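You operate a simulated robot arm through the tools that you are given. There is no shell and no other tool. Be economical: measure what you need, move in short steps, check, and stop when the job is done.

You run a simulated two-armed robot. Do the job below in one go: nothing can be reset, and whatever is moved stays where it is left.

## Task
Set the acidity meter on the 7.0 cup, then the 4.0 cup.
Fine: dip the probe in the rinse cup between; leave it in the 4.0 cup.

The check looks at the end state, three seconds after you hand in, the way a careful person would. Anything else that was tipped, shoved, dropped, spilled or broken makes it a failure.

## Robot
Two 7-joint arms with fingered hands on one trunk that stands fixed in place. Base frame: the origin is at the foot of the trunk, x ahead of it, y to its left, z up. Units: cm, degrees, N and s.
The left shoulder is at [4.2, 17.4, 112.1], the right one opposite. With the tool pointing down near the work surface each hand reaches from about 30 to 72 cm from the base axis, measured 20 degrees to its own side. Payload 3.8 kg a hand.
The TCP of each hand is the grasp point between the finger pads, 2.6 cm short of the fingertips. In the tool frame z runs along the fingers and y along their closing line. The gripper opens to 13.2 cm. The gripper's body begins 7.3 cm behind the TCP. The gripper is a hand of 3 fingers: y runs from the thumb to the fingers, the wrist lies at [0, 0, -22.4] in the tool frame, and closing takes about 1.5 s.
Orientation is that of the tool frame in the base frame, as a unit quaternion [x, y, z, w]. With the fingers straight down and closing along the base's y, the tool's x points along the base's -x, its y along +y and its z along -z.

## Interface
- The arms move only by the tool move_arm. It takes "left_plan", "right_plan" or both (then of equal length, played together; a hand with none holds still); each is text: rows parted by semicolons, each of 6 numbers parted by spaces: the shift along the base's x, y, z in cm, then the turn, a rotation vector about the base's x, y, z in degrees. In form: tx ty tz ax ay az; .... A call has 1 to 20 rows; each row shifts and turns the commanded pose from where the row before left it. "left_hand" and "right_hand" are, for a hand that has rows, the closure, from 0 (fully open) to 1 (shut), set as the call begins (left out, the last holds). Rows are played at 5 a second. More than 5 cm and 8.6 degrees between two rows, or a gripper value outside its range, and nothing of the call is played. A pose out of reach is approached as far as the arm can. The call stops where the force on the tool passes 40 N (or 10 N more than at its start, if that is more) or the arm is blocked; 0.2 s more then pass. Each finger travels about 10.8 cm/s and halts on what it meets, pressing with about 34 N; the grip force reading is that of the motor and also rises with nothing between the fingers. The clock runs only during rows and for 0.2 s after the last one: add rows that do not move to give the fingers time. The reply holds the time, the measured pose of the TCP, the force on the tool along the base axes, the opening and the grip force, in the units named above and with some noise, with the torque about the TCP (base axes, N m) and any sound that the robot's microphone picked up.
- Cameras (640 x 400 px; columns grow to the right, rows downward): "scene" is now at [17.48, -5.11, 104.18]; the picture's right is [-0.57, -0.82, 0.00], its down [0.03, -0.02, -1.00] and it looks along [0.82, -0.57, 0.03] (base axes); focal length 214 px, centre (320, 200). "left" rides on the left gripper at [-6.2, 0.3, -9.2] in its tool frame; the picture's right is [-0.05, -1.00, 0.00], its down [0.83, -0.04, -0.56] and it looks along [0.55, -0.03, 0.83] (tool axes); focal length 230 px, centre (320, 200). "right" rides on the right gripper at [6.2, 0.3, -9.2] in its tool frame; the picture's right is [-0.05, 1.00, 0.00], its down [-0.83, -0.04, -0.56] and it looks along [-0.55, -0.03, 0.83] (tool axes); focal length 230 px, centre (320, 200). There is no depth. A picture from a camera that has moved, and an enlarged one, comes with that camera's place and axes in the base frame and with its lens.
- grab_frame(camera): a new picture of that camera. No time passes.
- move_column(by): slides the trunk up (or, below 0, down) by that many cm; the arms and the scene camera ride with it, the base frame stays. It gives what a move gives, with no picture.
- move_fingers(finger1, finger2, thumb_bend, hand): sets how far each is bent, from 0 (flat) to 1 (curled in); at 0.3 the hand is open as for a grip, at 0.7 the pads meet at the TCP. One left out holds its place. A second passes; each finger stops where it meets its share of the squeeze, and holds until it gets a number again. A gripper value or a shape takes the hand back. It gives what a move gives, with no picture; readings hold the bend of each and the force on the fingers (four entries, about 0 where the hand has none), thumb and palm.
- set_grasp(shape, hand): the hand has 3 fingers and takes this shape, open, in about a second: jaw (thumb against the fingers, like two jaws); tri (thumb and two fingers); tip (a fingertip pinch); poke (one finger out to press); point (the index stretched); flat (the hand flat); cup (the hand cupped); fist (a fist). The gripper value then closes the fingers along that shape, each until it touches; the sizes above hold for jaw. It gives what a move gives, with no picture.
- turn_head(pan, tilt): turns the head with the scene camera to pan (to the left, within 60 degrees either way) and tilt (down, from -29 to 69), counted from straight ahead of the robot. It gives what a move gives.
- enlarge(camera, box): a new picture of the part [left, top, right, bottom] of that camera's present view, enlarged. No time passes.
- job_done(): hands the job in; it is judged then, once.

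Go step by step. Nothing tells you positions but the pictures and the camera data: compare them with the known pose of the tool, close in by small moves and look again before you grip or let go. The budget is 120 turns and 74 pictures, counting those below and the enlarged ones. Unless the task says otherwise, let go and move clear before handing in, and close with one line.

The tools are called after "Request:" as name(argument=value, ...) on one line, values as JSON. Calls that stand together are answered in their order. move_arm: Moves the arms, as the interface text tells. Its arguments: {"type":"object","properties":{"left_plan":{"type":"string"},"left_hand":{"type":"number"},"right_plan":{"type":"string"},"right_hand":{"type":"number"}},"required":[]} The other tools are called the same way: move_column (by) slides the trunk up or down; set_grasp (shape, hand) gives the hand a shape; move_fingers (finger1, finger2, thumb_bend, hand) moves the fingers one by one; turn_head (pan, tilt) turns the head that bears the scene camera; grab_frame (camera) takes a picture; enlarge (camera, box) takes an enlarged picture of a part of a camera's view; job_done () hands the job in.

At the start:

```text
time: 0.0
left_ee_pos: [43.76, -3.88, 122.24]
left_orientation: [0.0, 1.0, 0.0, 0.0]
left_contact_force: [-0.8, -0.2, 1.2]
left_wrist_torque: [-0.02, -0.01, 0.0]
left_opening: 13.2
left_finger_force: 0.1
left_shape: jaw
left_bend: [0.3, 0.3, 0.3]
left_finger forces: [0.1, 0.0, 0.0, 0.0, 0.1, 0.1]
right_ee_pos: [27.52, -38.91, 124.53]
right_orientation: [0.0, 1.0, -0.001, 0.0]
right_contact_force: [0.2, -0.6, 0.4]
right_wrist_torque: [0.02, 0.01, 0.0]
right_opening: 13.19
right_finger_force: 0.0
right_shape: jaw
right_bend: [0.3, 0.3, 0.3]
right_finger forces: [0.1, 0.1, 0.0, 0.1, 0.0, 0.0]
trunk travel left (down, up): [-42.5, 5.7]
head pan, tilt: [-34.7, -2.0]
```

scene: 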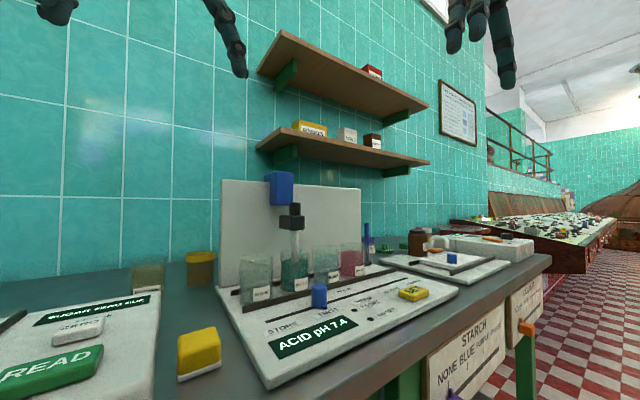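
right: 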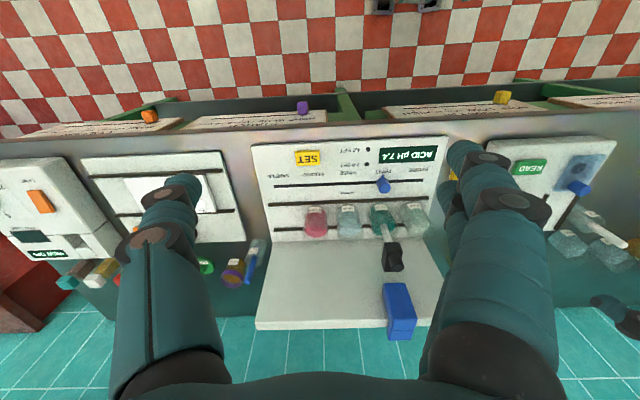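
left: 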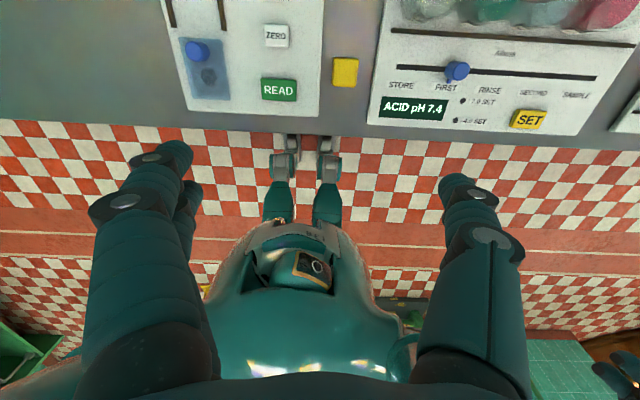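

I see an acidity meter with a row of cups, a probe, a slider (STORE / FIRST / RINSE / SECOND / SAMPLE) and a yellow SET button. I'll look closer first.

Request:
enlarge(camera="scene", box=[200, 160, 480, 390])

Request:
enlarge(camera="right", box=[240, 130, 460, 345])

Request:
enlarge(camera="left", box=[360, 0, 640, 150])

```text
1.74 times, centred on (340, 275) of scene
camera zoom: at [17.48, -5.11, 104.18], right [-0.57, -0.82, 0.0], down [0.03, -0.02, -1.0], along [0.82, -0.57, 0.03], focal length 373 px, centre (285, 70)
```

zoom: 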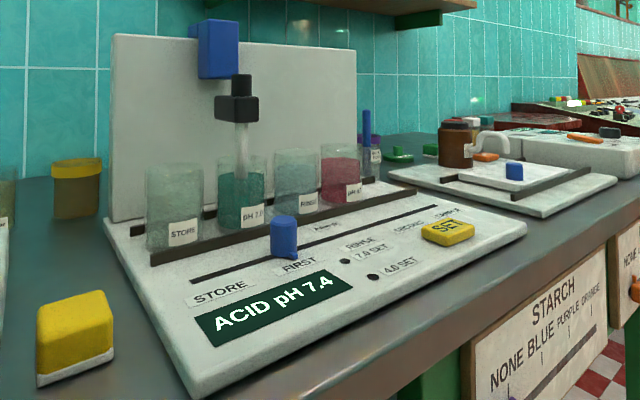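

```text
1.86 times, centred on (350, 238) of right
camera zoom: at [21.32, -38.66, 133.68], right [0.05, 1.0, 0.0], down [0.83, -0.04, 0.56], along [0.55, -0.03, -0.83], focal length 428 px, centre (264, 130)
```

zoom: 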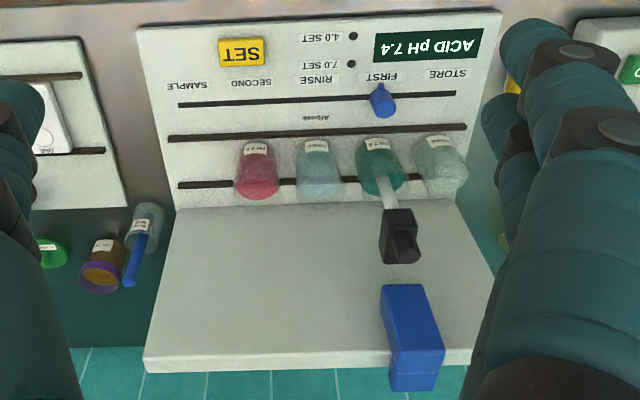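

```text
2.29 times, centred on (500, 75) of left
camera zoom: at [49.92, -3.7, 131.49], right [0.05, -1.0, 0.0], down [-0.83, -0.04, 0.56], along [-0.55, -0.03, -0.83], focal length 526 px, centre (-91, 486)
```

zoom: 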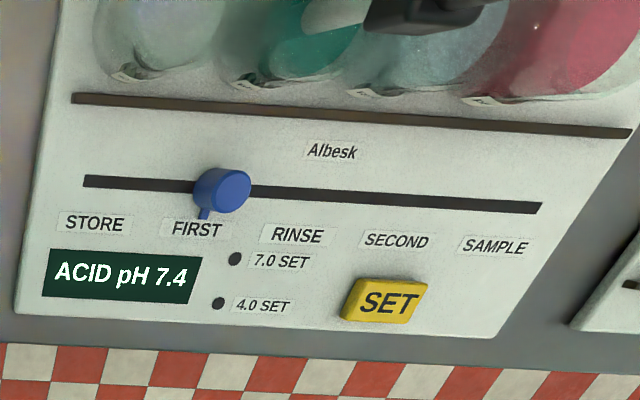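

Request:
enlarge(camera="scene", box=[230, 160, 390, 320])

Request:
enlarge(camera="right", box=[300, 140, 440, 240])

```text
2.50 times, centred on (310, 240) of scene
camera zoom: at [17.48, -5.11, 104.18], right [-0.57, -0.82, 0.0], down [0.03, -0.02, -1.0], along [0.82, -0.57, 0.03], focal length 536 px, centre (345, 100)
```

zoom: 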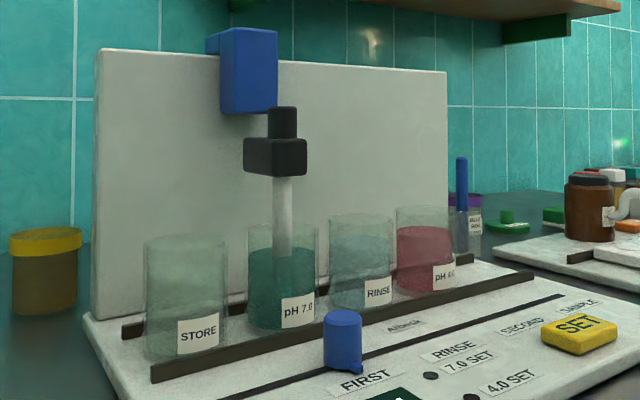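

```text
4.00 times, centred on (370, 190) of right
camera zoom: at [21.32, -38.66, 133.68], right [0.05, 1.0, 0.0], down [0.83, -0.04, 0.56], along [0.55, -0.03, -0.83], focal length 920 px, centre (120, 240)
```

zoom: 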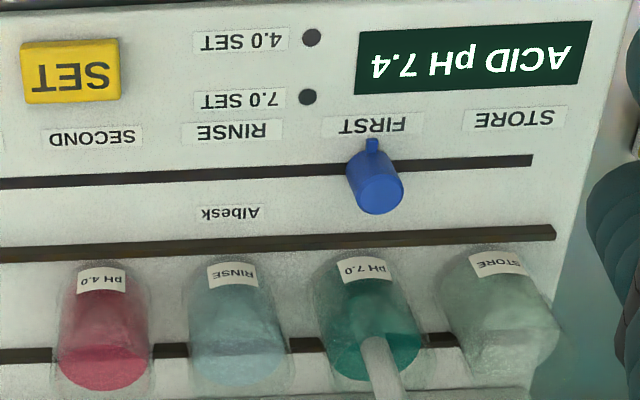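

Probe sits in the pH 7.0 cup with the knob at FIRST. I take SET to be about (40.2, -42, 88.5) and the knob about (47.7, -26, 90). I'll close the right hand and hover over SET.

Request:
move_arm(right_plan="3.2 -0.8 -4 0 0 0;3.2 -0.8 -4 0 0 0;3.2 -0.8 -4 0 0 0;3.1 -0.7 -4 0 0 0;0 0 -4.5 0 0 0;0 0 -4.5 0 0 0;0 0 0 0 0 0;0 0 0 0 0 0", right_hand=1)

Request:
grab_frame(camera="right")

Request:
grab_frame(camera="scene")

```text
refused: row 1 steps farther than a row can; nothing moved
```

```text
65 pictures are left
camera right: at [21.32, -38.66, 133.68], right [0.05, 1.0, 0.0], down [0.83, -0.04, 0.56], along [0.55, -0.03, -0.83], focal length 230 px, centre (320, 200)
```

right: 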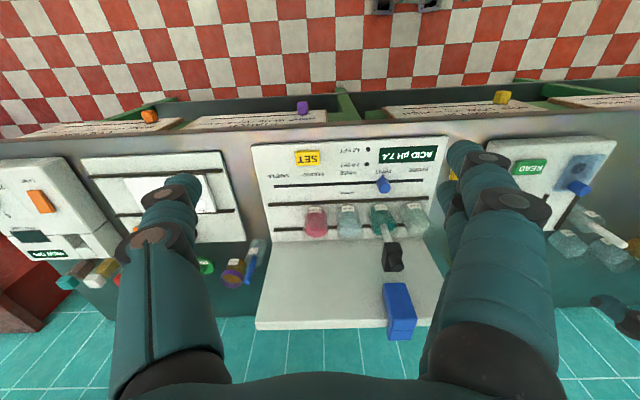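

```text
64 pictures are left
camera scene: at [17.48, -5.11, 104.18], right [-0.57, -0.82, 0.0], down [0.03, -0.02, -1.0], along [0.82, -0.57, 0.03], focal length 214 px, centre (320, 200)
```

scene: 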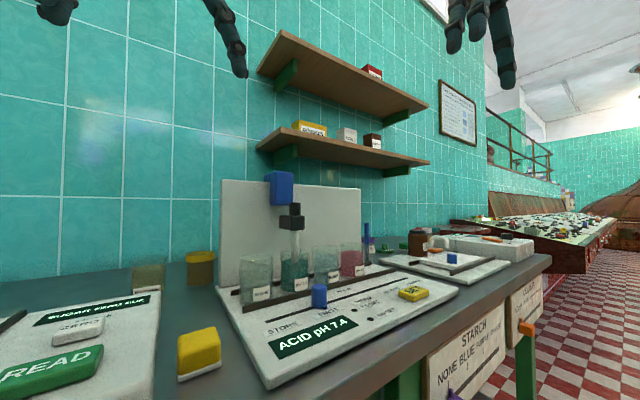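

The step was too large; I'll use shorter rows.

Request:
move_arm(right_plan="2.5 -0.6 -3 0 0 0;2.5 -0.6 -3 0 0 0;2.5 -0.6 -3 0 0 0;2.5 -0.6 -3 0 0 0;2.7 -0.7 -3 0 0 0;0 0 -4 0 0 0;0 0 -4 0 0 0;0 0 -3 0 0 0;0 0 0 0 0 0;0 0 0 0 0 0", right_hand=1)

Request:
grab_frame(camera="right")

Request:
grab_frame(camera="scene")

```text
time: 2.2
left_ee_pos: [43.81, -4.01, 122.3]
left_orientation: [0.0, 1.0, 0.0, 0.0]
left_contact_force: [0.0, 0.0, 0.2]
left_wrist_torque: [-0.02, 0.01, 0.02]
left_opening: 13.17
left_finger_force: 0.0
left_shape: jaw
left_bend: [0.3, 0.3, 0.3]
left_finger forces: [0.0, 0.0, 0.0, 0.0, 0.0, 0.0]
right_ee_pos: [40.27, -42.1, 98.42]
right_orientation: [0.0, 1.0, -0.001, 0.0]
right_contact_force: [-0.7, -0.9, 0.3]
right_wrist_torque: [0.04, 0.02, 0.01]
right_opening: 0.01
right_finger_force: 34.2
right_shape: jaw
right_bend: [0.68, 0.68, 0.74]
right_finger forces: [0.0, 0.1, 0.0, 0.1, 0.1, 0.0]
trunk travel left (down, up): [-42.5, 5.7]
head pan, tilt: [-34.7, -2.0]
```

```text
63 pictures are left
camera right: at [34.12, -41.83, 107.63], right [0.05, 1.0, 0.0], down [0.83, -0.04, 0.56], along [0.55, -0.03, -0.83], focal length 230 px, centre (320, 200)
```

right: 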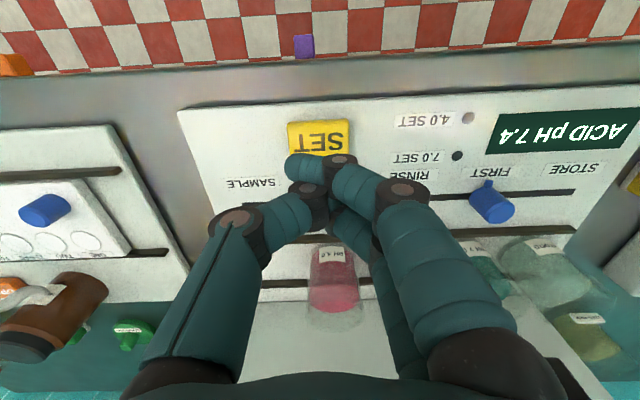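

```text
62 pictures are left
camera scene: at [17.49, -5.11, 104.18], right [-0.57, -0.82, 0.0], down [0.03, -0.02, -1.0], along [0.82, -0.57, 0.03], focal length 214 px, centre (320, 200)
```

scene: 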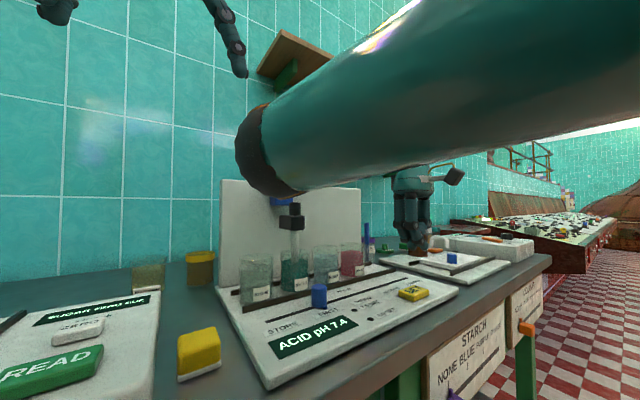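

The hand is aligned above SET. I'll descend to just above it.

Request:
move_arm(right_plan="0 0 -2 0 0 0;0 0 -2 0 0 0;0 0 -1.5 0 0 0;0 0 -0.5 0 0 0;0 0 -0.3 0 0 0")

Request:
grab_frame(camera="right")

Request:
enlarge(camera="scene", box=[250, 190, 490, 390])

```text
time: 3.4
left_ee_pos: [43.71, -3.96, 122.33]
left_orientation: [0.0, 1.0, 0.0, 0.0]
left_contact_force: [0.4, 0.1, 0.2]
left_wrist_torque: [-0.03, -0.02, 0.0]
left_opening: 13.2
left_finger_force: 0.0
left_shape: jaw
left_bend: [0.3, 0.3, 0.3]
left_finger forces: [0.1, 0.1, 0.0, 0.0, 0.1, 0.1]
right_ee_pos: [40.22, -42.04, 92.27]
right_orientation: [0.001, 1.0, -0.001, 0.0]
right_contact_force: [-0.3, -1.1, 0.2]
right_wrist_torque: [-0.01, 0.02, 0.01]
right_opening: 0.0
right_finger_force: 34.1
right_shape: jaw
right_bend: [0.68, 0.68, 0.74]
right_finger forces: [0.0, 0.0, 0.0, 0.1, 0.0, 0.0]
trunk travel left (down, up): [-42.5, 5.7]
head pan, tilt: [-34.7, -2.0]
```

```text
61 pictures are left
camera right: at [34.12, -41.8, 101.43], right [0.05, 1.0, 0.0], down [0.83, -0.04, 0.56], along [0.55, -0.03, -0.83], focal length 230 px, centre (320, 200)
```

right: 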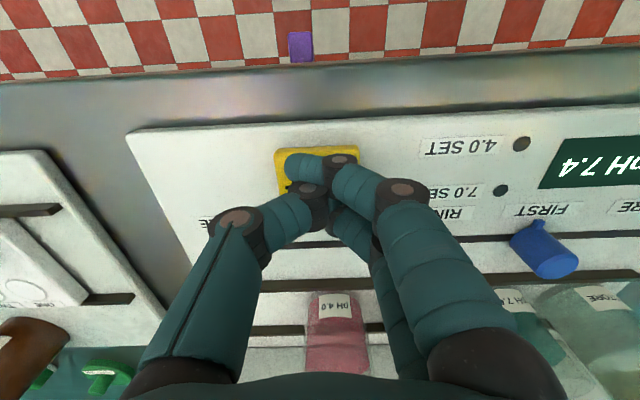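

```text
2.00 times, centred on (370, 290) of scene
camera zoom: at [17.48, -5.11, 104.18], right [-0.57, -0.82, 0.0], down [0.03, -0.02, -1.0], along [0.82, -0.57, 0.03], focal length 429 px, centre (220, 20)
```

zoom: 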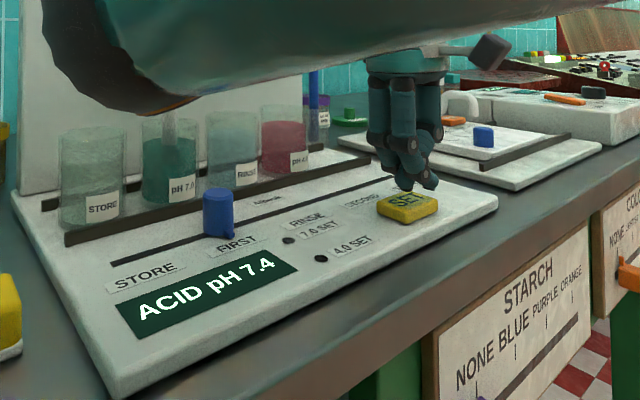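

Tips are about 1 cm above the button; I'll press down in small steps.

Request:
move_arm(right_plan="0 0 -0.4 0 0 0;0 0 -0.3 0 0 0;0 0 -0.2 0 0 0;0 0 -0.2 0 0 0;0 0 -0.2 0 0 0")

Request:
enlarge(camera="scene", box=[250, 190, 490, 390])

```text
time: 4.6
left_ee_pos: [43.78, -4.02, 122.19]
left_orientation: [0.0, 1.0, -0.001, 0.001]
left_contact_force: [0.4, -0.2, 0.9]
left_wrist_torque: [0.01, 0.01, 0.01]
left_opening: 13.2
left_finger_force: 0.1
left_shape: jaw
left_bend: [0.3, 0.3, 0.3]
left_finger forces: [0.0, 0.1, 0.1, 0.0, 0.0, 0.0]
right_ee_pos: [40.18, -42.13, 91.01]
right_orientation: [0.001, 1.0, 0.0, -0.001]
right_contact_force: [-0.7, -0.8, 1.1]
right_wrist_torque: [0.03, -0.03, 0.02]
right_opening: 0.01
right_finger_force: 34.3
right_shape: jaw
right_bend: [0.68, 0.68, 0.74]
right_finger forces: [0.0, 0.1, 0.0, 0.0, 0.1, 0.0]
trunk travel left (down, up): [-42.5, 5.7]
head pan, tilt: [-34.7, -2.0]
```

```text
2.00 times, centred on (370, 290) of scene
camera zoom: at [17.47, -5.11, 104.18], right [-0.57, -0.82, 0.0], down [0.03, -0.02, -1.0], along [0.82, -0.57, 0.03], focal length 429 px, centre (220, 20)
```

zoom: 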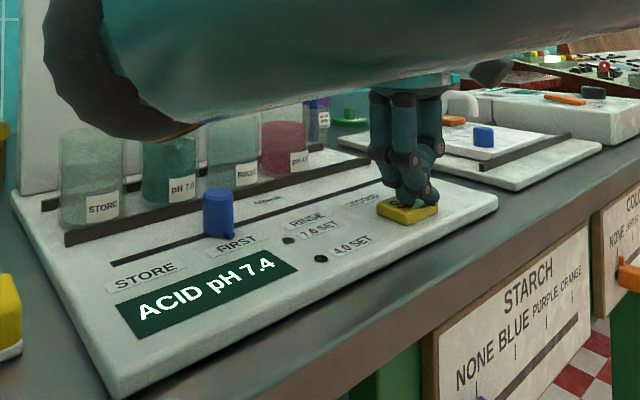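

Request:
move_arm(right_plan="0 0 -0.2 0 0 0;0 0 -0.2 0 0 0;0 0 -0.2 0 0 0")

Request:
enlarge(camera="scene", box=[250, 190, 490, 390])

```text
time: 5.4
left_ee_pos: [43.72, -3.97, 122.28]
left_orientation: [0.0, 1.0, -0.001, 0.001]
left_contact_force: [-1.1, 0.2, -0.5]
left_wrist_torque: [0.01, -0.02, 0.01]
left_opening: 13.2
left_finger_force: 0.0
left_shape: jaw
left_bend: [0.3, 0.3, 0.3]
left_finger forces: [0.1, 0.0, 0.0, 0.0, 0.0, 0.1]
right_ee_pos: [40.05, -42.2, 90.35]
right_orientation: [0.0, 1.0, -0.001, 0.0]
right_contact_force: [-2.4, 0.3, 9.1]
right_wrist_torque: [0.02, 0.01, 0.0]
right_opening: 0.0
right_finger_force: 33.5
right_shape: jaw
right_bend: [0.69, 0.69, 0.75]
right_finger forces: [0.1, 0.0, 0.1, 0.1, 0.1, 0.1]
trunk travel left (down, up): [-42.5, 5.7]
head pan, tilt: [-34.7, -2.0]
heard: click
```

```text
2.00 times, centred on (370, 290) of scene
camera zoom: at [17.42, -5.07, 104.21], right [-0.57, -0.82, 0.0], down [0.03, -0.02, -1.0], along [0.82, -0.57, 0.04], focal length 429 px, centre (220, 20)
```

zoom: 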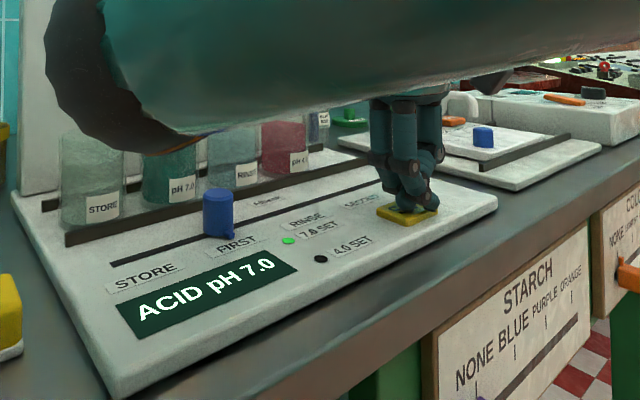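

SET clicked: the 7.0 light is on and the display reads 7.0. Next I'll lift off, part-open the fingers and hover over the blue knob.

Request:
move_arm(right_plan="0 0 2 0 0 0;0 0 3 0 0 0;0 0 4 0 0 0")

Request:
move_arm(right_plan="2 3 0 0 0 0;2 3 0 0 0 0;2 3 0 0 0 0;1.5 3 0 0 0 0;0 3.8 0 0 0 0;0 0 0 0 0 0", right_hand=0.55)

Request:
grab_frame(camera="right")

Request:
grab_frame(camera="scene")

```text
time: 6.2
left_ee_pos: [43.78, -3.99, 122.26]
left_orientation: [0.0, 1.0, -0.001, 0.0]
left_contact_force: [-0.1, 0.4, 0.3]
left_wrist_torque: [0.0, -0.01, -0.01]
left_opening: 13.17
left_finger_force: 0.0
left_shape: jaw
left_bend: [0.3, 0.3, 0.3]
left_finger forces: [0.0, 0.0, 0.1, 0.1, 0.0, 0.1]
right_ee_pos: [40.07, -42.13, 99.37]
right_orientation: [-0.001, 1.0, -0.002, 0.0]
right_contact_force: [-0.5, 0.0, -0.5]
right_wrist_torque: [-0.01, -0.01, 0.01]
right_opening: 0.02
right_finger_force: 33.6
right_shape: jaw
right_bend: [0.68, 0.68, 0.75]
right_finger forces: [0.0, 0.0, 0.0, 0.0, 0.0, 0.0]
trunk travel left (down, up): [-42.5, 5.7]
head pan, tilt: [-34.7, -2.0]
```

```text
time: 7.6
left_ee_pos: [43.78, -4.05, 122.29]
left_orientation: [0.0, 1.0, 0.0, 0.0]
left_contact_force: [0.4, -0.6, 0.2]
left_wrist_torque: [0.01, -0.01, -0.04]
left_opening: 13.19
left_finger_force: 0.2
left_shape: jaw
left_bend: [0.3, 0.3, 0.3]
left_finger forces: [0.1, 0.0, 0.0, 0.0, 0.0, 0.0]
right_ee_pos: [47.63, -26.32, 99.45]
right_orientation: [0.001, 1.0, 0.0, 0.001]
right_contact_force: [0.7, -0.2, 0.6]
right_wrist_torque: [0.03, -0.02, 0.01]
right_opening: 5.89
right_finger_force: 0.1
right_shape: jaw
right_bend: [0.73, 0.73, 0.7]
right_finger forces: [0.0, 0.0, 0.0, 0.0, 0.0, 0.0]
trunk travel left (down, up): [-42.5, 5.7]
head pan, tilt: [-34.7, -2.0]
```

```text
57 pictures are left
camera right: at [41.55, -26.04, 108.63], right [0.05, 1.0, 0.0], down [0.83, -0.04, 0.56], along [0.55, -0.03, -0.83], focal length 230 px, centre (320, 200)
```

right: 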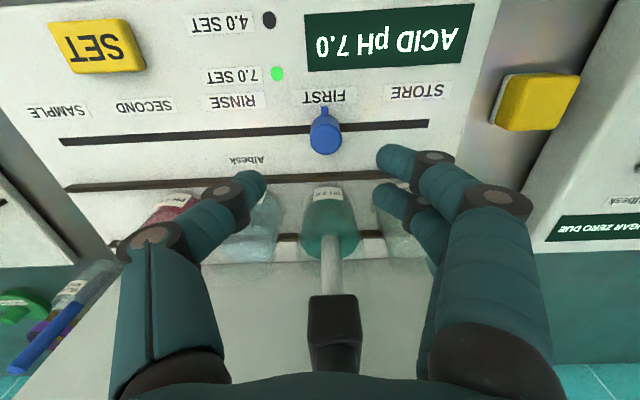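

```text
56 pictures are left
camera scene: at [17.5, -5.15, 104.17], right [-0.57, -0.82, 0.0], down [0.03, -0.02, -1.0], along [0.82, -0.57, 0.03], focal length 214 px, centre (320, 200)
```

scene: 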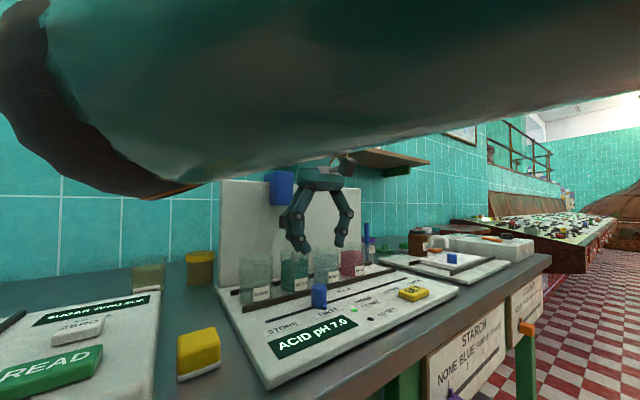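

Knob at about (47.8, -26.0); RINSE is at y≈-33.7 and SECOND at y≈-41.5. I'll descend around the knob with the fingers 6 cm apart.

Request:
move_arm(right_plan="0.2 0.3 -2 0 0 0;0 0 -2 0 0 0;0 0 -2 0 0 0;0 0 -1 0 0 0;0 0 -0.7 0 0 0")

Request:
grab_frame(camera="right")

Request:
enlarge(camera="scene", box=[210, 170, 450, 370])

```text
time: 8.8
left_ee_pos: [43.77, -4.1, 122.34]
left_orientation: [-0.001, 1.0, 0.0, 0.0]
left_contact_force: [1.1, -0.5, 0.0]
left_wrist_torque: [0.02, -0.01, -0.03]
left_opening: 13.21
left_finger_force: 0.1
left_shape: jaw
left_bend: [0.3, 0.3, 0.3]
left_finger forces: [0.0, 0.0, 0.1, 0.0, 0.0, 0.0]
right_ee_pos: [47.72, -25.99, 91.6]
right_orientation: [0.0, 1.0, 0.0, 0.0]
right_contact_force: [0.2, -0.3, 0.7]
right_wrist_torque: [-0.02, 0.0, -0.01]
right_opening: 5.89
right_finger_force: 0.0
right_shape: jaw
right_bend: [0.73, 0.73, 0.7]
right_finger forces: [0.0, 0.0, 0.0, 0.0, 0.1, 0.0]
trunk travel left (down, up): [-42.5, 5.7]
head pan, tilt: [-34.7, -2.0]
```

```text
55 pictures are left
camera right: at [41.64, -25.77, 100.78], right [0.05, 1.0, 0.0], down [0.83, -0.04, 0.55], along [0.55, -0.03, -0.83], focal length 230 px, centre (320, 200)
```

right: 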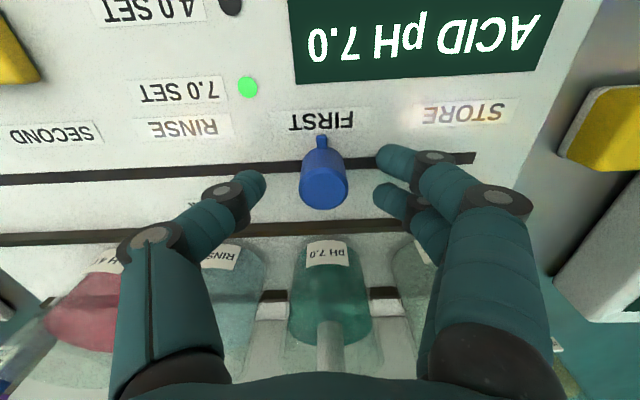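

```text
2.00 times, centred on (330, 270) of scene
camera zoom: at [17.48, -5.12, 104.18], right [-0.57, -0.82, 0.0], down [0.03, -0.02, -1.0], along [0.82, -0.57, 0.03], focal length 429 px, centre (300, 60)
```

zoom: 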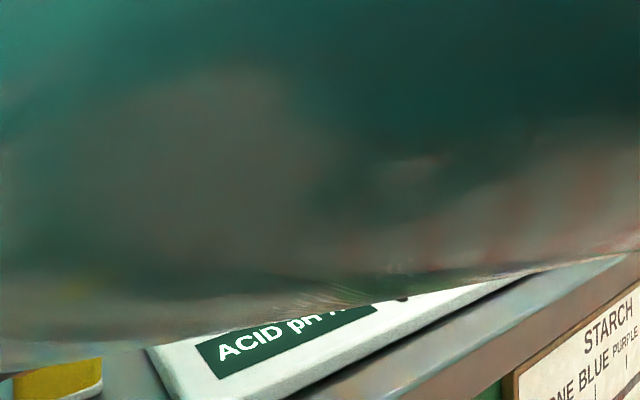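

Request:
move_arm(right_plan="0 0 -0.4 0 0 0;0 0 -0.3 0 0 0")

Request:
move_arm(right_plan="0 0 0 0 0 0;0 0 0 0 0 0;0 0 0 0 0 0;0 0 0 0 0 0", right_hand=0.85)

Request:
grab_frame(camera="right")

```text
time: 9.4
left_ee_pos: [43.83, -3.99, 122.26]
left_orientation: [0.0, 1.0, -0.001, 0.0]
left_contact_force: [0.4, 0.2, 0.0]
left_wrist_torque: [-0.01, 0.02, -0.02]
left_opening: 13.21
left_finger_force: 0.1
left_shape: jaw
left_bend: [0.3, 0.3, 0.3]
left_finger forces: [0.0, 0.1, 0.0, 0.0, 0.0, 0.0]
right_ee_pos: [47.87, -25.98, 90.95]
right_orientation: [0.0, 1.0, 0.0, 0.0]
right_contact_force: [-0.8, 0.0, -0.5]
right_wrist_torque: [0.02, 0.02, 0.03]
right_opening: 5.9
right_finger_force: 0.0
right_shape: jaw
right_bend: [0.73, 0.73, 0.7]
right_finger forces: [0.0, 0.0, 0.1, 0.0, 0.1, 0.1]
trunk travel left (down, up): [-42.5, 5.7]
head pan, tilt: [-34.7, -2.0]
```

```text
time: 10.4
left_ee_pos: [43.79, -4.02, 122.23]
left_orientation: [0.0, 1.0, -0.001, -0.001]
left_contact_force: [0.5, 0.2, 0.5]
left_wrist_torque: [0.01, -0.02, 0.01]
left_opening: 13.19
left_finger_force: 0.0
left_shape: jaw
left_bend: [0.3, 0.3, 0.3]
left_finger forces: [0.0, 0.1, 0.0, 0.0, 0.1, 0.0]
right_ee_pos: [47.95, -26.12, 90.87]
right_orientation: [0.0, 1.0, -0.001, 0.0]
right_contact_force: [0.1, 0.7, 0.8]
right_wrist_torque: [0.04, -0.03, 0.01]
right_opening: 2.07
right_finger_force: 0.0
right_shape: jaw
right_bend: [0.72, 0.72, 0.7]
right_finger forces: [0.6, 0.2, 0.0, 0.0, 0.5, 0.0]
trunk travel left (down, up): [-42.5, 5.7]
head pan, tilt: [-34.7, -2.0]
```

```text
53 pictures are left
camera right: at [41.72, -25.77, 100.09], right [0.05, 1.0, 0.0], down [0.83, -0.04, 0.55], along [0.55, -0.03, -0.83], focal length 230 px, centre (320, 200)
```

right: 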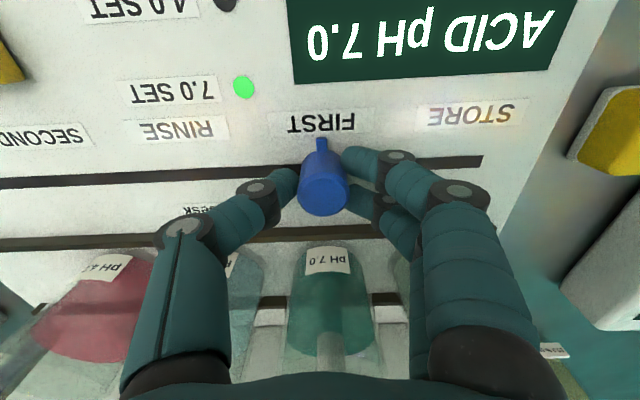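

The knob is lightly held. I'll slide slightly toward RINSE and see how the probe reacts.

Request:
move_arm(right_plan="0 -0.3 0 0 0 0;0 -0.4 0 0 0 0;0 -0.4 0 0 0 0")

Request:
grab_frame(camera="right")

Request:
grab_frame(camera="left")

```text
time: 11.2
left_ee_pos: [43.7, -3.86, 122.34]
left_orientation: [0.0, 1.0, 0.0, 0.0]
left_contact_force: [-0.7, 1.0, 0.5]
left_wrist_torque: [0.0, -0.03, 0.0]
left_opening: 13.2
left_finger_force: 0.1
left_shape: jaw
left_bend: [0.3, 0.3, 0.3]
left_finger forces: [0.0, 0.1, 0.0, 0.0, 0.1, 0.0]
right_ee_pos: [47.68, -27.07, 90.91]
right_orientation: [0.0, 1.0, -0.001, 0.0]
right_contact_force: [0.5, 0.5, -0.4]
right_wrist_torque: [0.03, -0.01, -0.02]
right_opening: 2.05
right_finger_force: 0.0
right_shape: jaw
right_bend: [0.72, 0.72, 0.7]
right_finger forces: [0.5, 0.6, 0.0, 0.0, 0.2, 0.0]
trunk travel left (down, up): [-42.5, 5.7]
head pan, tilt: [-34.7, -2.0]
```

```text
52 pictures are left
camera right: at [41.69, -26.79, 100.09], right [0.05, 1.0, 0.0], down [0.83, -0.04, 0.56], along [0.55, -0.03, -0.83], focal length 230 px, centre (320, 200)
```

right: 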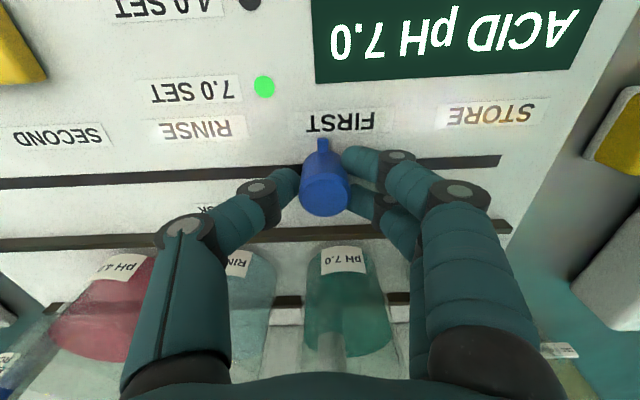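

```text
51 pictures are left
camera left: at [49.92, -3.69, 131.49], right [0.05, -1.0, 0.0], down [-0.83, -0.04, 0.56], along [-0.55, -0.03, -0.83], focal length 230 px, centre (320, 200)
```

left: 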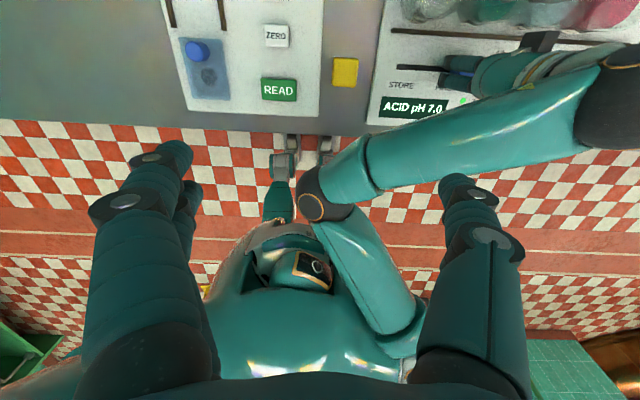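

The probe follows the knob sideways, but I can't tell whether it lifts. I'll bring the left hand's camera round to look at the cups from the left side.

Request:
move_arm(left_plan="0.8 0.8 -0.4 0 0 8;0.8 0.8 -0.4 0 0 8;0.8 0.8 -0.4 0 0 8;0.8 0.8 -0.4 0 0 8;0.8 0.8 -0.4 0 0 8;0.8 0.8 -0.4 0 0 8;0.8 0.8 -0.4 0 0 8;0.8 0.8 -0.4 0 0 8;0.8 0.8 -0.4 0 0 8;0.8 0.8 -0.4 0 0 8;0 0 -0.4 0 0 8;0 0 -0.4 0 0 2;0 0 -0.4 -8 0 0;0 0 -0.4 -8 0 0;0 0 -0.4 -8 0 0;0 0 -0.4 -8 0 0")

Request:
grab_frame(camera="left")

```text
time: 14.6
left_ee_pos: [51.87, 3.9, 115.7]
left_orientation: [-0.679, 0.679, -0.197, -0.196]
left_contact_force: [0.3, -0.4, 0.6]
left_wrist_torque: [0.03, 0.03, -0.02]
left_opening: 13.17
left_finger_force: 0.1
left_shape: jaw
left_bend: [0.3, 0.3, 0.3]
left_finger forces: [0.1, 0.0, 0.1, 0.1, 0.0, 0.0]
right_ee_pos: [47.86, -27.04, 90.83]
right_orientation: [0.0, 1.0, -0.001, 0.0]
right_contact_force: [0.2, 0.5, -0.1]
right_wrist_torque: [0.01, -0.04, 0.01]
right_opening: 2.03
right_finger_force: 0.1
right_shape: jaw
right_bend: [0.72, 0.72, 0.7]
right_finger forces: [0.5, 0.3, 0.0, 0.0, 0.6, 0.0]
trunk travel left (down, up): [-42.5, 5.7]
head pan, tilt: [-34.7, -2.0]
```

```text
50 pictures are left
camera left: at [51.49, 14.04, 120.36], right [1.0, 0.04, -0.03], down [0.04, -0.41, 0.91], along [0.03, -0.91, -0.41], focal length 230 px, centre (320, 200)
```

left: 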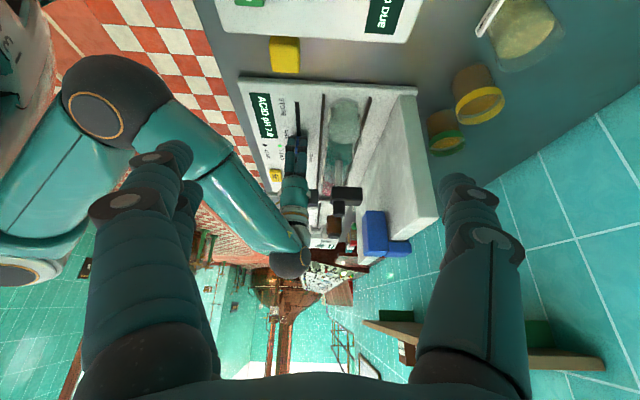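

Request:
enlarge(camera="left", box=[240, 80, 440, 260])

```text
2.22 times, centred on (340, 170) of left
camera zoom: at [51.49, 14.04, 120.36], right [1.0, 0.04, -0.03], down [0.04, -0.41, 0.91], along [0.03, -0.91, -0.41], focal length 511 px, centre (276, 267)
```

zoom: 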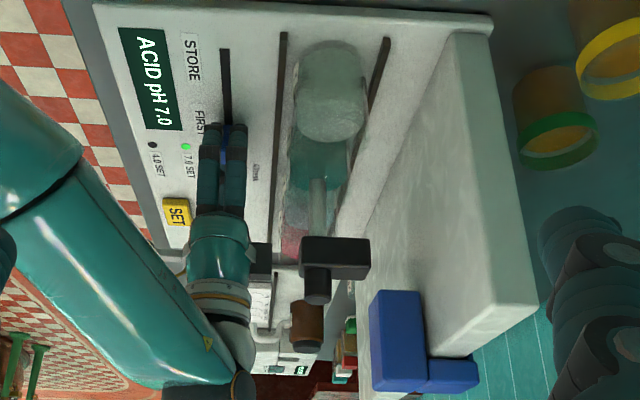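

No lift seen after 1 cm. I'll creep another 0.5 cm and compare the holder's height in the same view.

Request:
move_arm(right_plan="0 -0.3 0 0 0 0;0 -0.2 0 0 0 0")

Request:
enlarge(camera="left", box=[240, 80, 440, 260])

Request:
grab_frame(camera="right")

```text
time: 15.2
left_ee_pos: [51.82, 3.91, 115.86]
left_orientation: [0.68, -0.679, 0.195, 0.195]
left_contact_force: [-0.2, 1.1, -0.1]
left_wrist_torque: [-0.04, -0.03, -0.01]
left_opening: 13.18
left_finger_force: 0.1
left_shape: jaw
left_bend: [0.3, 0.3, 0.3]
left_finger forces: [0.0, 0.0, 0.0, 0.0, 0.0, 0.1]
right_ee_pos: [47.81, -27.56, 90.85]
right_orientation: [0.0, 1.0, -0.001, 0.0]
right_contact_force: [-1.4, 0.9, 0.0]
right_wrist_torque: [0.0, 0.04, -0.02]
right_opening: 2.01
right_finger_force: 0.0
right_shape: jaw
right_bend: [0.72, 0.72, 0.7]
right_finger forces: [0.8, 0.3, 0.0, 0.1, 0.3, 0.0]
trunk travel left (down, up): [-42.5, 5.7]
head pan, tilt: [-34.7, -2.0]
```

```text
2.22 times, centred on (340, 170) of left
camera zoom: at [51.48, 14.01, 120.39], right [1.0, 0.04, -0.03], down [0.04, -0.41, 0.91], along [0.03, -0.91, -0.41], focal length 511 px, centre (276, 267)
```

zoom: 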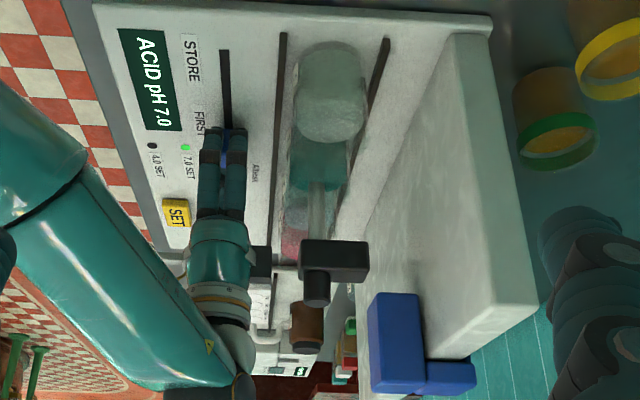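

```text
47 pictures are left
camera right: at [41.72, -27.25, 100.09], right [0.05, 1.0, 0.0], down [0.83, -0.04, 0.56], along [0.55, -0.03, -0.83], focal length 230 px, centre (320, 200)
```

right: 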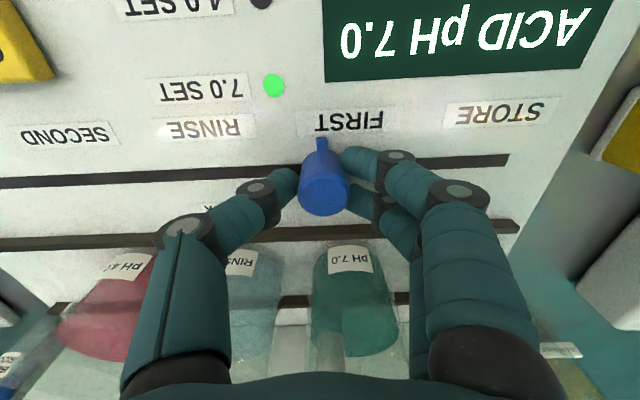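

Still no lift, and the blue block behind hasn't moved. I'll look closely at the block and holder before going on.

Request:
enlarge(camera="left", box=[325, 140, 425, 270])

Request:
enlarge(camera="left", box=[290, 100, 370, 220])

```text
3.08 times, centred on (375, 205) of left
camera zoom: at [51.48, 14.01, 120.39], right [1.0, 0.04, -0.03], down [0.04, -0.41, 0.91], along [0.03, -0.91, -0.41], focal length 708 px, centre (151, 185)
```

zoom: 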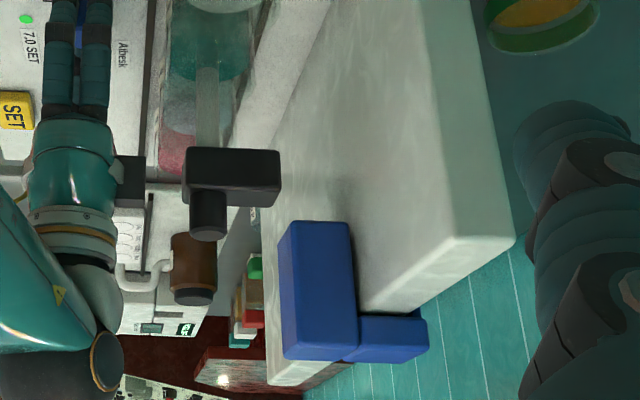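

```text
3.33 times, centred on (330, 160) of left
camera zoom: at [51.48, 14.01, 120.39], right [1.0, 0.04, -0.03], down [0.04, -0.41, 0.91], along [0.03, -0.91, -0.41], focal length 767 px, centre (287, 333)
```

zoom: 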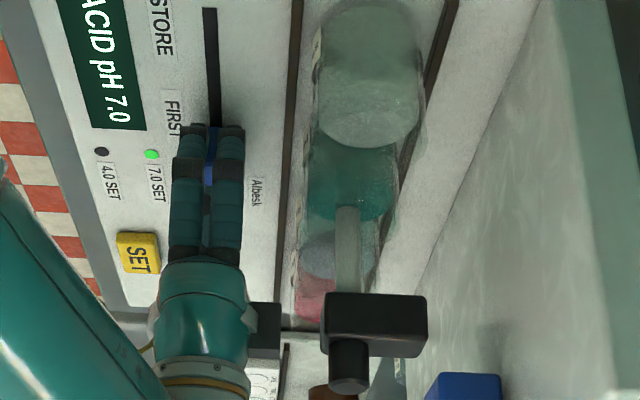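

The block looks to be a carriage that moved with the knob. I'll creep a little more, watching for lift or force.

Request:
move_arm(right_plan="0 -0.15 0 0 0 0;0 -0.15 0 0 0 0")

Request:
enlarge(camera="left", box=[290, 100, 420, 270])

```text
time: 15.8
left_ee_pos: [51.83, 3.93, 115.81]
left_orientation: [-0.679, 0.681, -0.194, -0.195]
left_contact_force: [0.5, 0.6, 0.1]
left_wrist_torque: [-0.03, -0.03, -0.01]
left_opening: 13.2
left_finger_force: 0.1
left_shape: jaw
left_bend: [0.3, 0.3, 0.3]
left_finger forces: [0.0, 0.0, 0.0, 0.0, 0.1, 0.1]
right_ee_pos: [47.82, -27.77, 90.91]
right_orientation: [0.0, 1.0, -0.001, -0.001]
right_contact_force: [-0.8, 1.4, -0.3]
right_wrist_torque: [0.03, 0.0, -0.01]
right_opening: 2.04
right_finger_force: 0.0
right_shape: jaw
right_bend: [0.72, 0.72, 0.7]
right_finger forces: [0.9, 0.3, 0.1, 0.1, 0.2, 0.0]
trunk travel left (down, up): [-42.5, 5.7]
head pan, tilt: [-34.7, -2.0]
```

```text
2.35 times, centred on (355, 185) of left
camera zoom: at [51.48, 14.02, 120.39], right [1.0, 0.04, -0.03], down [0.04, -0.41, 0.91], along [0.03, -0.91, -0.41], focal length 541 px, centre (238, 235)
```

zoom: 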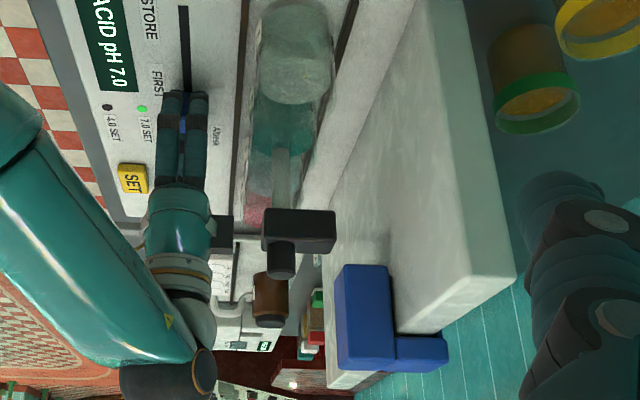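

No lift yet and the cup wall must be close. I'll slide back to FIRST and compare whether the block rides along.

Request:
move_arm(right_plan="0 0.5 0 0 0 0;0 0.5 0 0 0 0;0 0.5 0 0 0 0;0 0.3 0 0 0 0")

Request:
enlarge(camera="left", box=[290, 100, 420, 270])

```text
time: 16.8
left_ee_pos: [51.78, 3.97, 115.66]
left_orientation: [-0.679, 0.68, -0.196, -0.195]
left_contact_force: [1.1, -0.6, -0.4]
left_wrist_torque: [0.01, 0.02, 0.03]
left_opening: 13.16
left_finger_force: 0.0
left_shape: jaw
left_bend: [0.3, 0.3, 0.3]
left_finger forces: [0.0, 0.1, 0.0, 0.0, 0.0, 0.0]
right_ee_pos: [47.9, -26.02, 91.02]
right_orientation: [0.0, 1.0, -0.001, 0.0]
right_contact_force: [-0.1, 0.5, -0.3]
right_wrist_torque: [-0.03, 0.03, -0.01]
right_opening: 2.02
right_finger_force: 0.1
right_shape: jaw
right_bend: [0.72, 0.72, 0.7]
right_finger forces: [0.5, 0.1, 0.1, 0.0, 0.5, 0.0]
trunk travel left (down, up): [-42.5, 5.7]
head pan, tilt: [-34.7, -2.0]
```

```text
2.35 times, centred on (355, 185) of left
camera zoom: at [51.49, 14.0, 120.39], right [1.0, 0.04, -0.03], down [0.04, -0.41, 0.91], along [0.03, -0.91, -0.41], focal length 541 px, centre (238, 235)
```

zoom: 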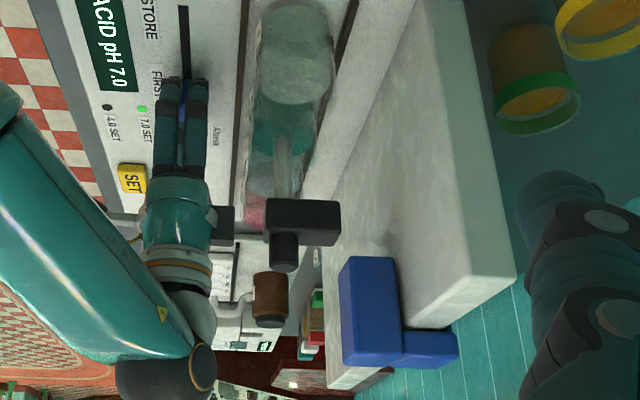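

The blue block rides with the knob, so it's a carriage and the probe must be lifted somehow. With this light grip I'll test harmlessly whether the knob itself lifts.

Request:
move_arm(right_plan="0 0 0.3 0 0 0;0 0 0.3 0 0 0;0 0 0.3 0 0 0")

Request:
grab_frame(camera="right")

Request:
enlarge(camera="left", box=[290, 100, 420, 270])

```text
time: 17.6
left_ee_pos: [51.8, 3.88, 115.69]
left_orientation: [0.68, -0.679, 0.195, 0.195]
left_contact_force: [0.3, 0.1, -0.3]
left_wrist_torque: [-0.01, 0.0, 0.03]
left_opening: 13.21
left_finger_force: 0.0
left_shape: jaw
left_bend: [0.3, 0.3, 0.3]
left_finger forces: [0.0, 0.0, 0.0, 0.0, 0.0, 0.0]
right_ee_pos: [47.9, -26.07, 91.81]
right_orientation: [0.001, 1.0, -0.002, 0.001]
right_contact_force: [-0.5, 1.4, 0.3]
right_wrist_torque: [0.01, 0.02, 0.01]
right_opening: 2.01
right_finger_force: 0.0
right_shape: jaw
right_bend: [0.72, 0.72, 0.7]
right_finger forces: [0.7, 0.1, 0.1, 0.0, 0.4, 0.1]
trunk travel left (down, up): [-42.5, 5.7]
head pan, tilt: [-34.7, -2.0]
```

```text
42 pictures are left
camera right: at [41.76, -25.8, 101.04], right [0.05, 1.0, 0.0], down [0.83, -0.04, 0.56], along [0.55, -0.03, -0.83], focal length 230 px, centre (320, 200)
```

right: 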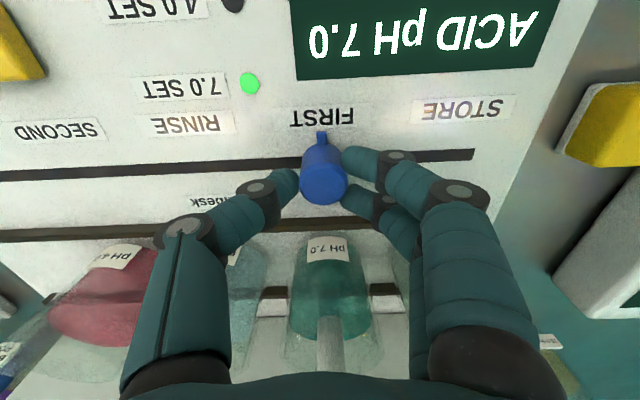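

```text
2.35 times, centred on (355, 185) of left
camera zoom: at [51.49, 14.01, 120.39], right [1.0, 0.04, -0.03], down [0.04, -0.41, 0.91], along [0.03, -0.91, -0.41], focal length 541 px, centre (238, 235)
```

zoom: 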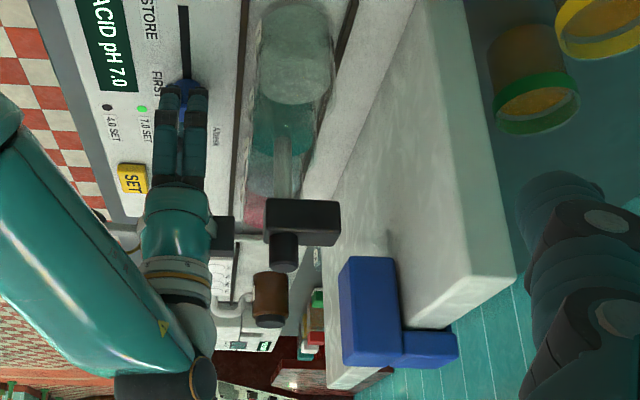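

The knob doesn't lift. The likely lift is the carriage block or holder, so I'll release the knob, back the right hand off and tilt it to face the blue block.

Request:
move_arm(right_plan="0 0 0 0 0 0;0 0 0 0 0 0;0 0 0 0 0 0;0 0 2 0 0 0;0 0 3 0 0 0;0 0 3 0 0 0;-3 0 3 0 0 0;-4 0 2 0 0 0;-2 0 3 0 -8 0;0 0 3 0 -8 0;0 0 0 0 -8 0;0 0 0 0 -8 0;0 0 0 0 -8 0;0 0 0 0 -5 0", right_hand=0.5)

Request:
grab_frame(camera="right")

Request:
grab_frame(camera="left")

```text
time: 20.6
left_ee_pos: [51.74, 3.87, 115.81]
left_orientation: [0.68, -0.68, 0.195, 0.194]
left_contact_force: [-1.0, -0.5, 0.3]
left_wrist_torque: [-0.02, 0.0, 0.04]
left_opening: 13.2
left_finger_force: 0.2
left_shape: jaw
left_bend: [0.3, 0.3, 0.3]
left_finger forces: [0.0, 0.0, 0.1, 0.1, 0.0, 0.0]
right_ee_pos: [42.44, -27.58, 113.18]
right_orientation: [0.001, 0.924, -0.001, 0.382]
right_contact_force: [0.1, -0.6, -0.5]
right_wrist_torque: [0.01, -0.01, -0.01]
right_opening: 6.54
right_finger_force: 0.0
right_shape: jaw
right_bend: [0.73, 0.73, 0.7]
right_finger forces: [0.0, 0.1, 0.0, 0.0, 0.1, 0.1]
right hand out of reach, approached as far as the arm can: row 9, 13, 14
trunk travel left (down, up): [-42.5, 5.7]
head pan, tilt: [-34.7, -2.0]
```

```text
40 pictures are left
camera right: at [31.63, -27.28, 115.32], right [0.04, 1.0, 0.04], down [0.19, -0.04, 0.98], along [0.98, -0.03, -0.2], focal length 230 px, centre (320, 200)
```

right: 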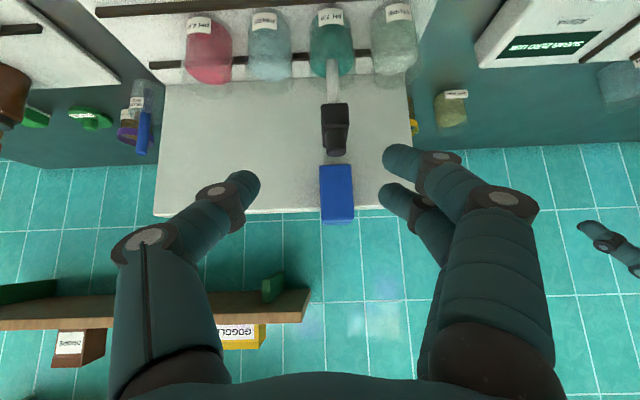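

```text
39 pictures are left
camera left: at [51.48, 14.01, 120.39], right [1.0, 0.04, -0.03], down [0.04, -0.41, 0.91], along [0.03, -0.91, -0.41], focal length 230 px, centre (320, 200)
```

left: 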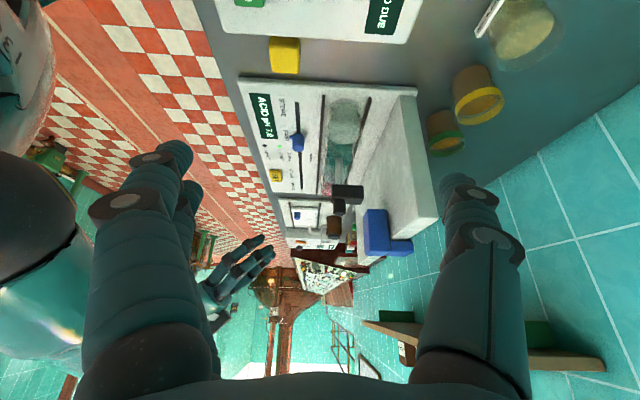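

The block is at about (62, -26, 108.5), 4.6 cm wide. I'll approach it with the fingers open around it.

Request:
move_arm(right_plan="3 0.6 -0.5 0 0 0;3 0.6 -0.5 0 0 0;3 0.5 -0.5 0 0 0;3 0 -0.5 0 0 0;2 0 -0.5 0 0 0;0 0 0 0 0 0", right_hand=0.35)

Request:
grab_frame(camera="right")

```text
time: 22.0
left_ee_pos: [51.77, 3.98, 115.75]
left_orientation: [-0.68, 0.68, -0.195, -0.195]
left_contact_force: [0.1, -0.4, -0.8]
left_wrist_torque: [0.01, 0.01, -0.04]
left_opening: 13.21
left_finger_force: 0.0
left_shape: jaw
left_bend: [0.3, 0.3, 0.3]
left_finger forces: [0.1, 0.0, 0.0, 0.1, 0.0, 0.1]
right_ee_pos: [56.64, -25.85, 110.65]
right_orientation: [0.001, 0.924, -0.001, 0.383]
right_contact_force: [-0.3, -0.5, 0.3]
right_wrist_torque: [0.03, 0.05, 0.04]
right_opening: 8.55
right_finger_force: 0.1
right_shape: jaw
right_bend: [0.7, 0.7, 0.68]
right_finger forces: [0.0, 0.0, 0.0, 0.1, 0.0, 0.0]
trunk travel left (down, up): [-42.5, 5.7]
head pan, tilt: [-34.7, -2.0]
```

```text
38 pictures are left
camera right: at [45.74, -25.58, 112.79], right [0.04, 1.0, 0.04], down [0.19, -0.04, 0.98], along [0.98, -0.03, -0.2], focal length 230 px, centre (320, 200)
```

right: 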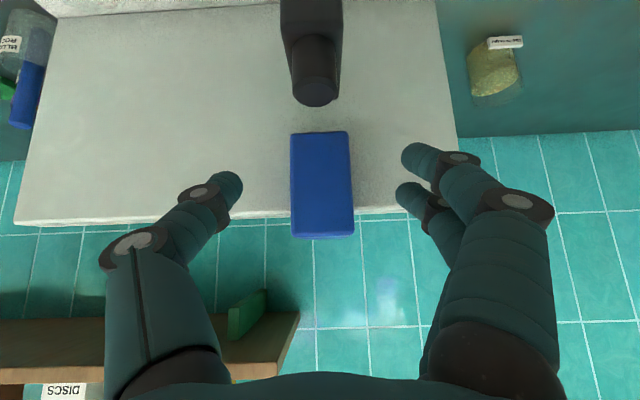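

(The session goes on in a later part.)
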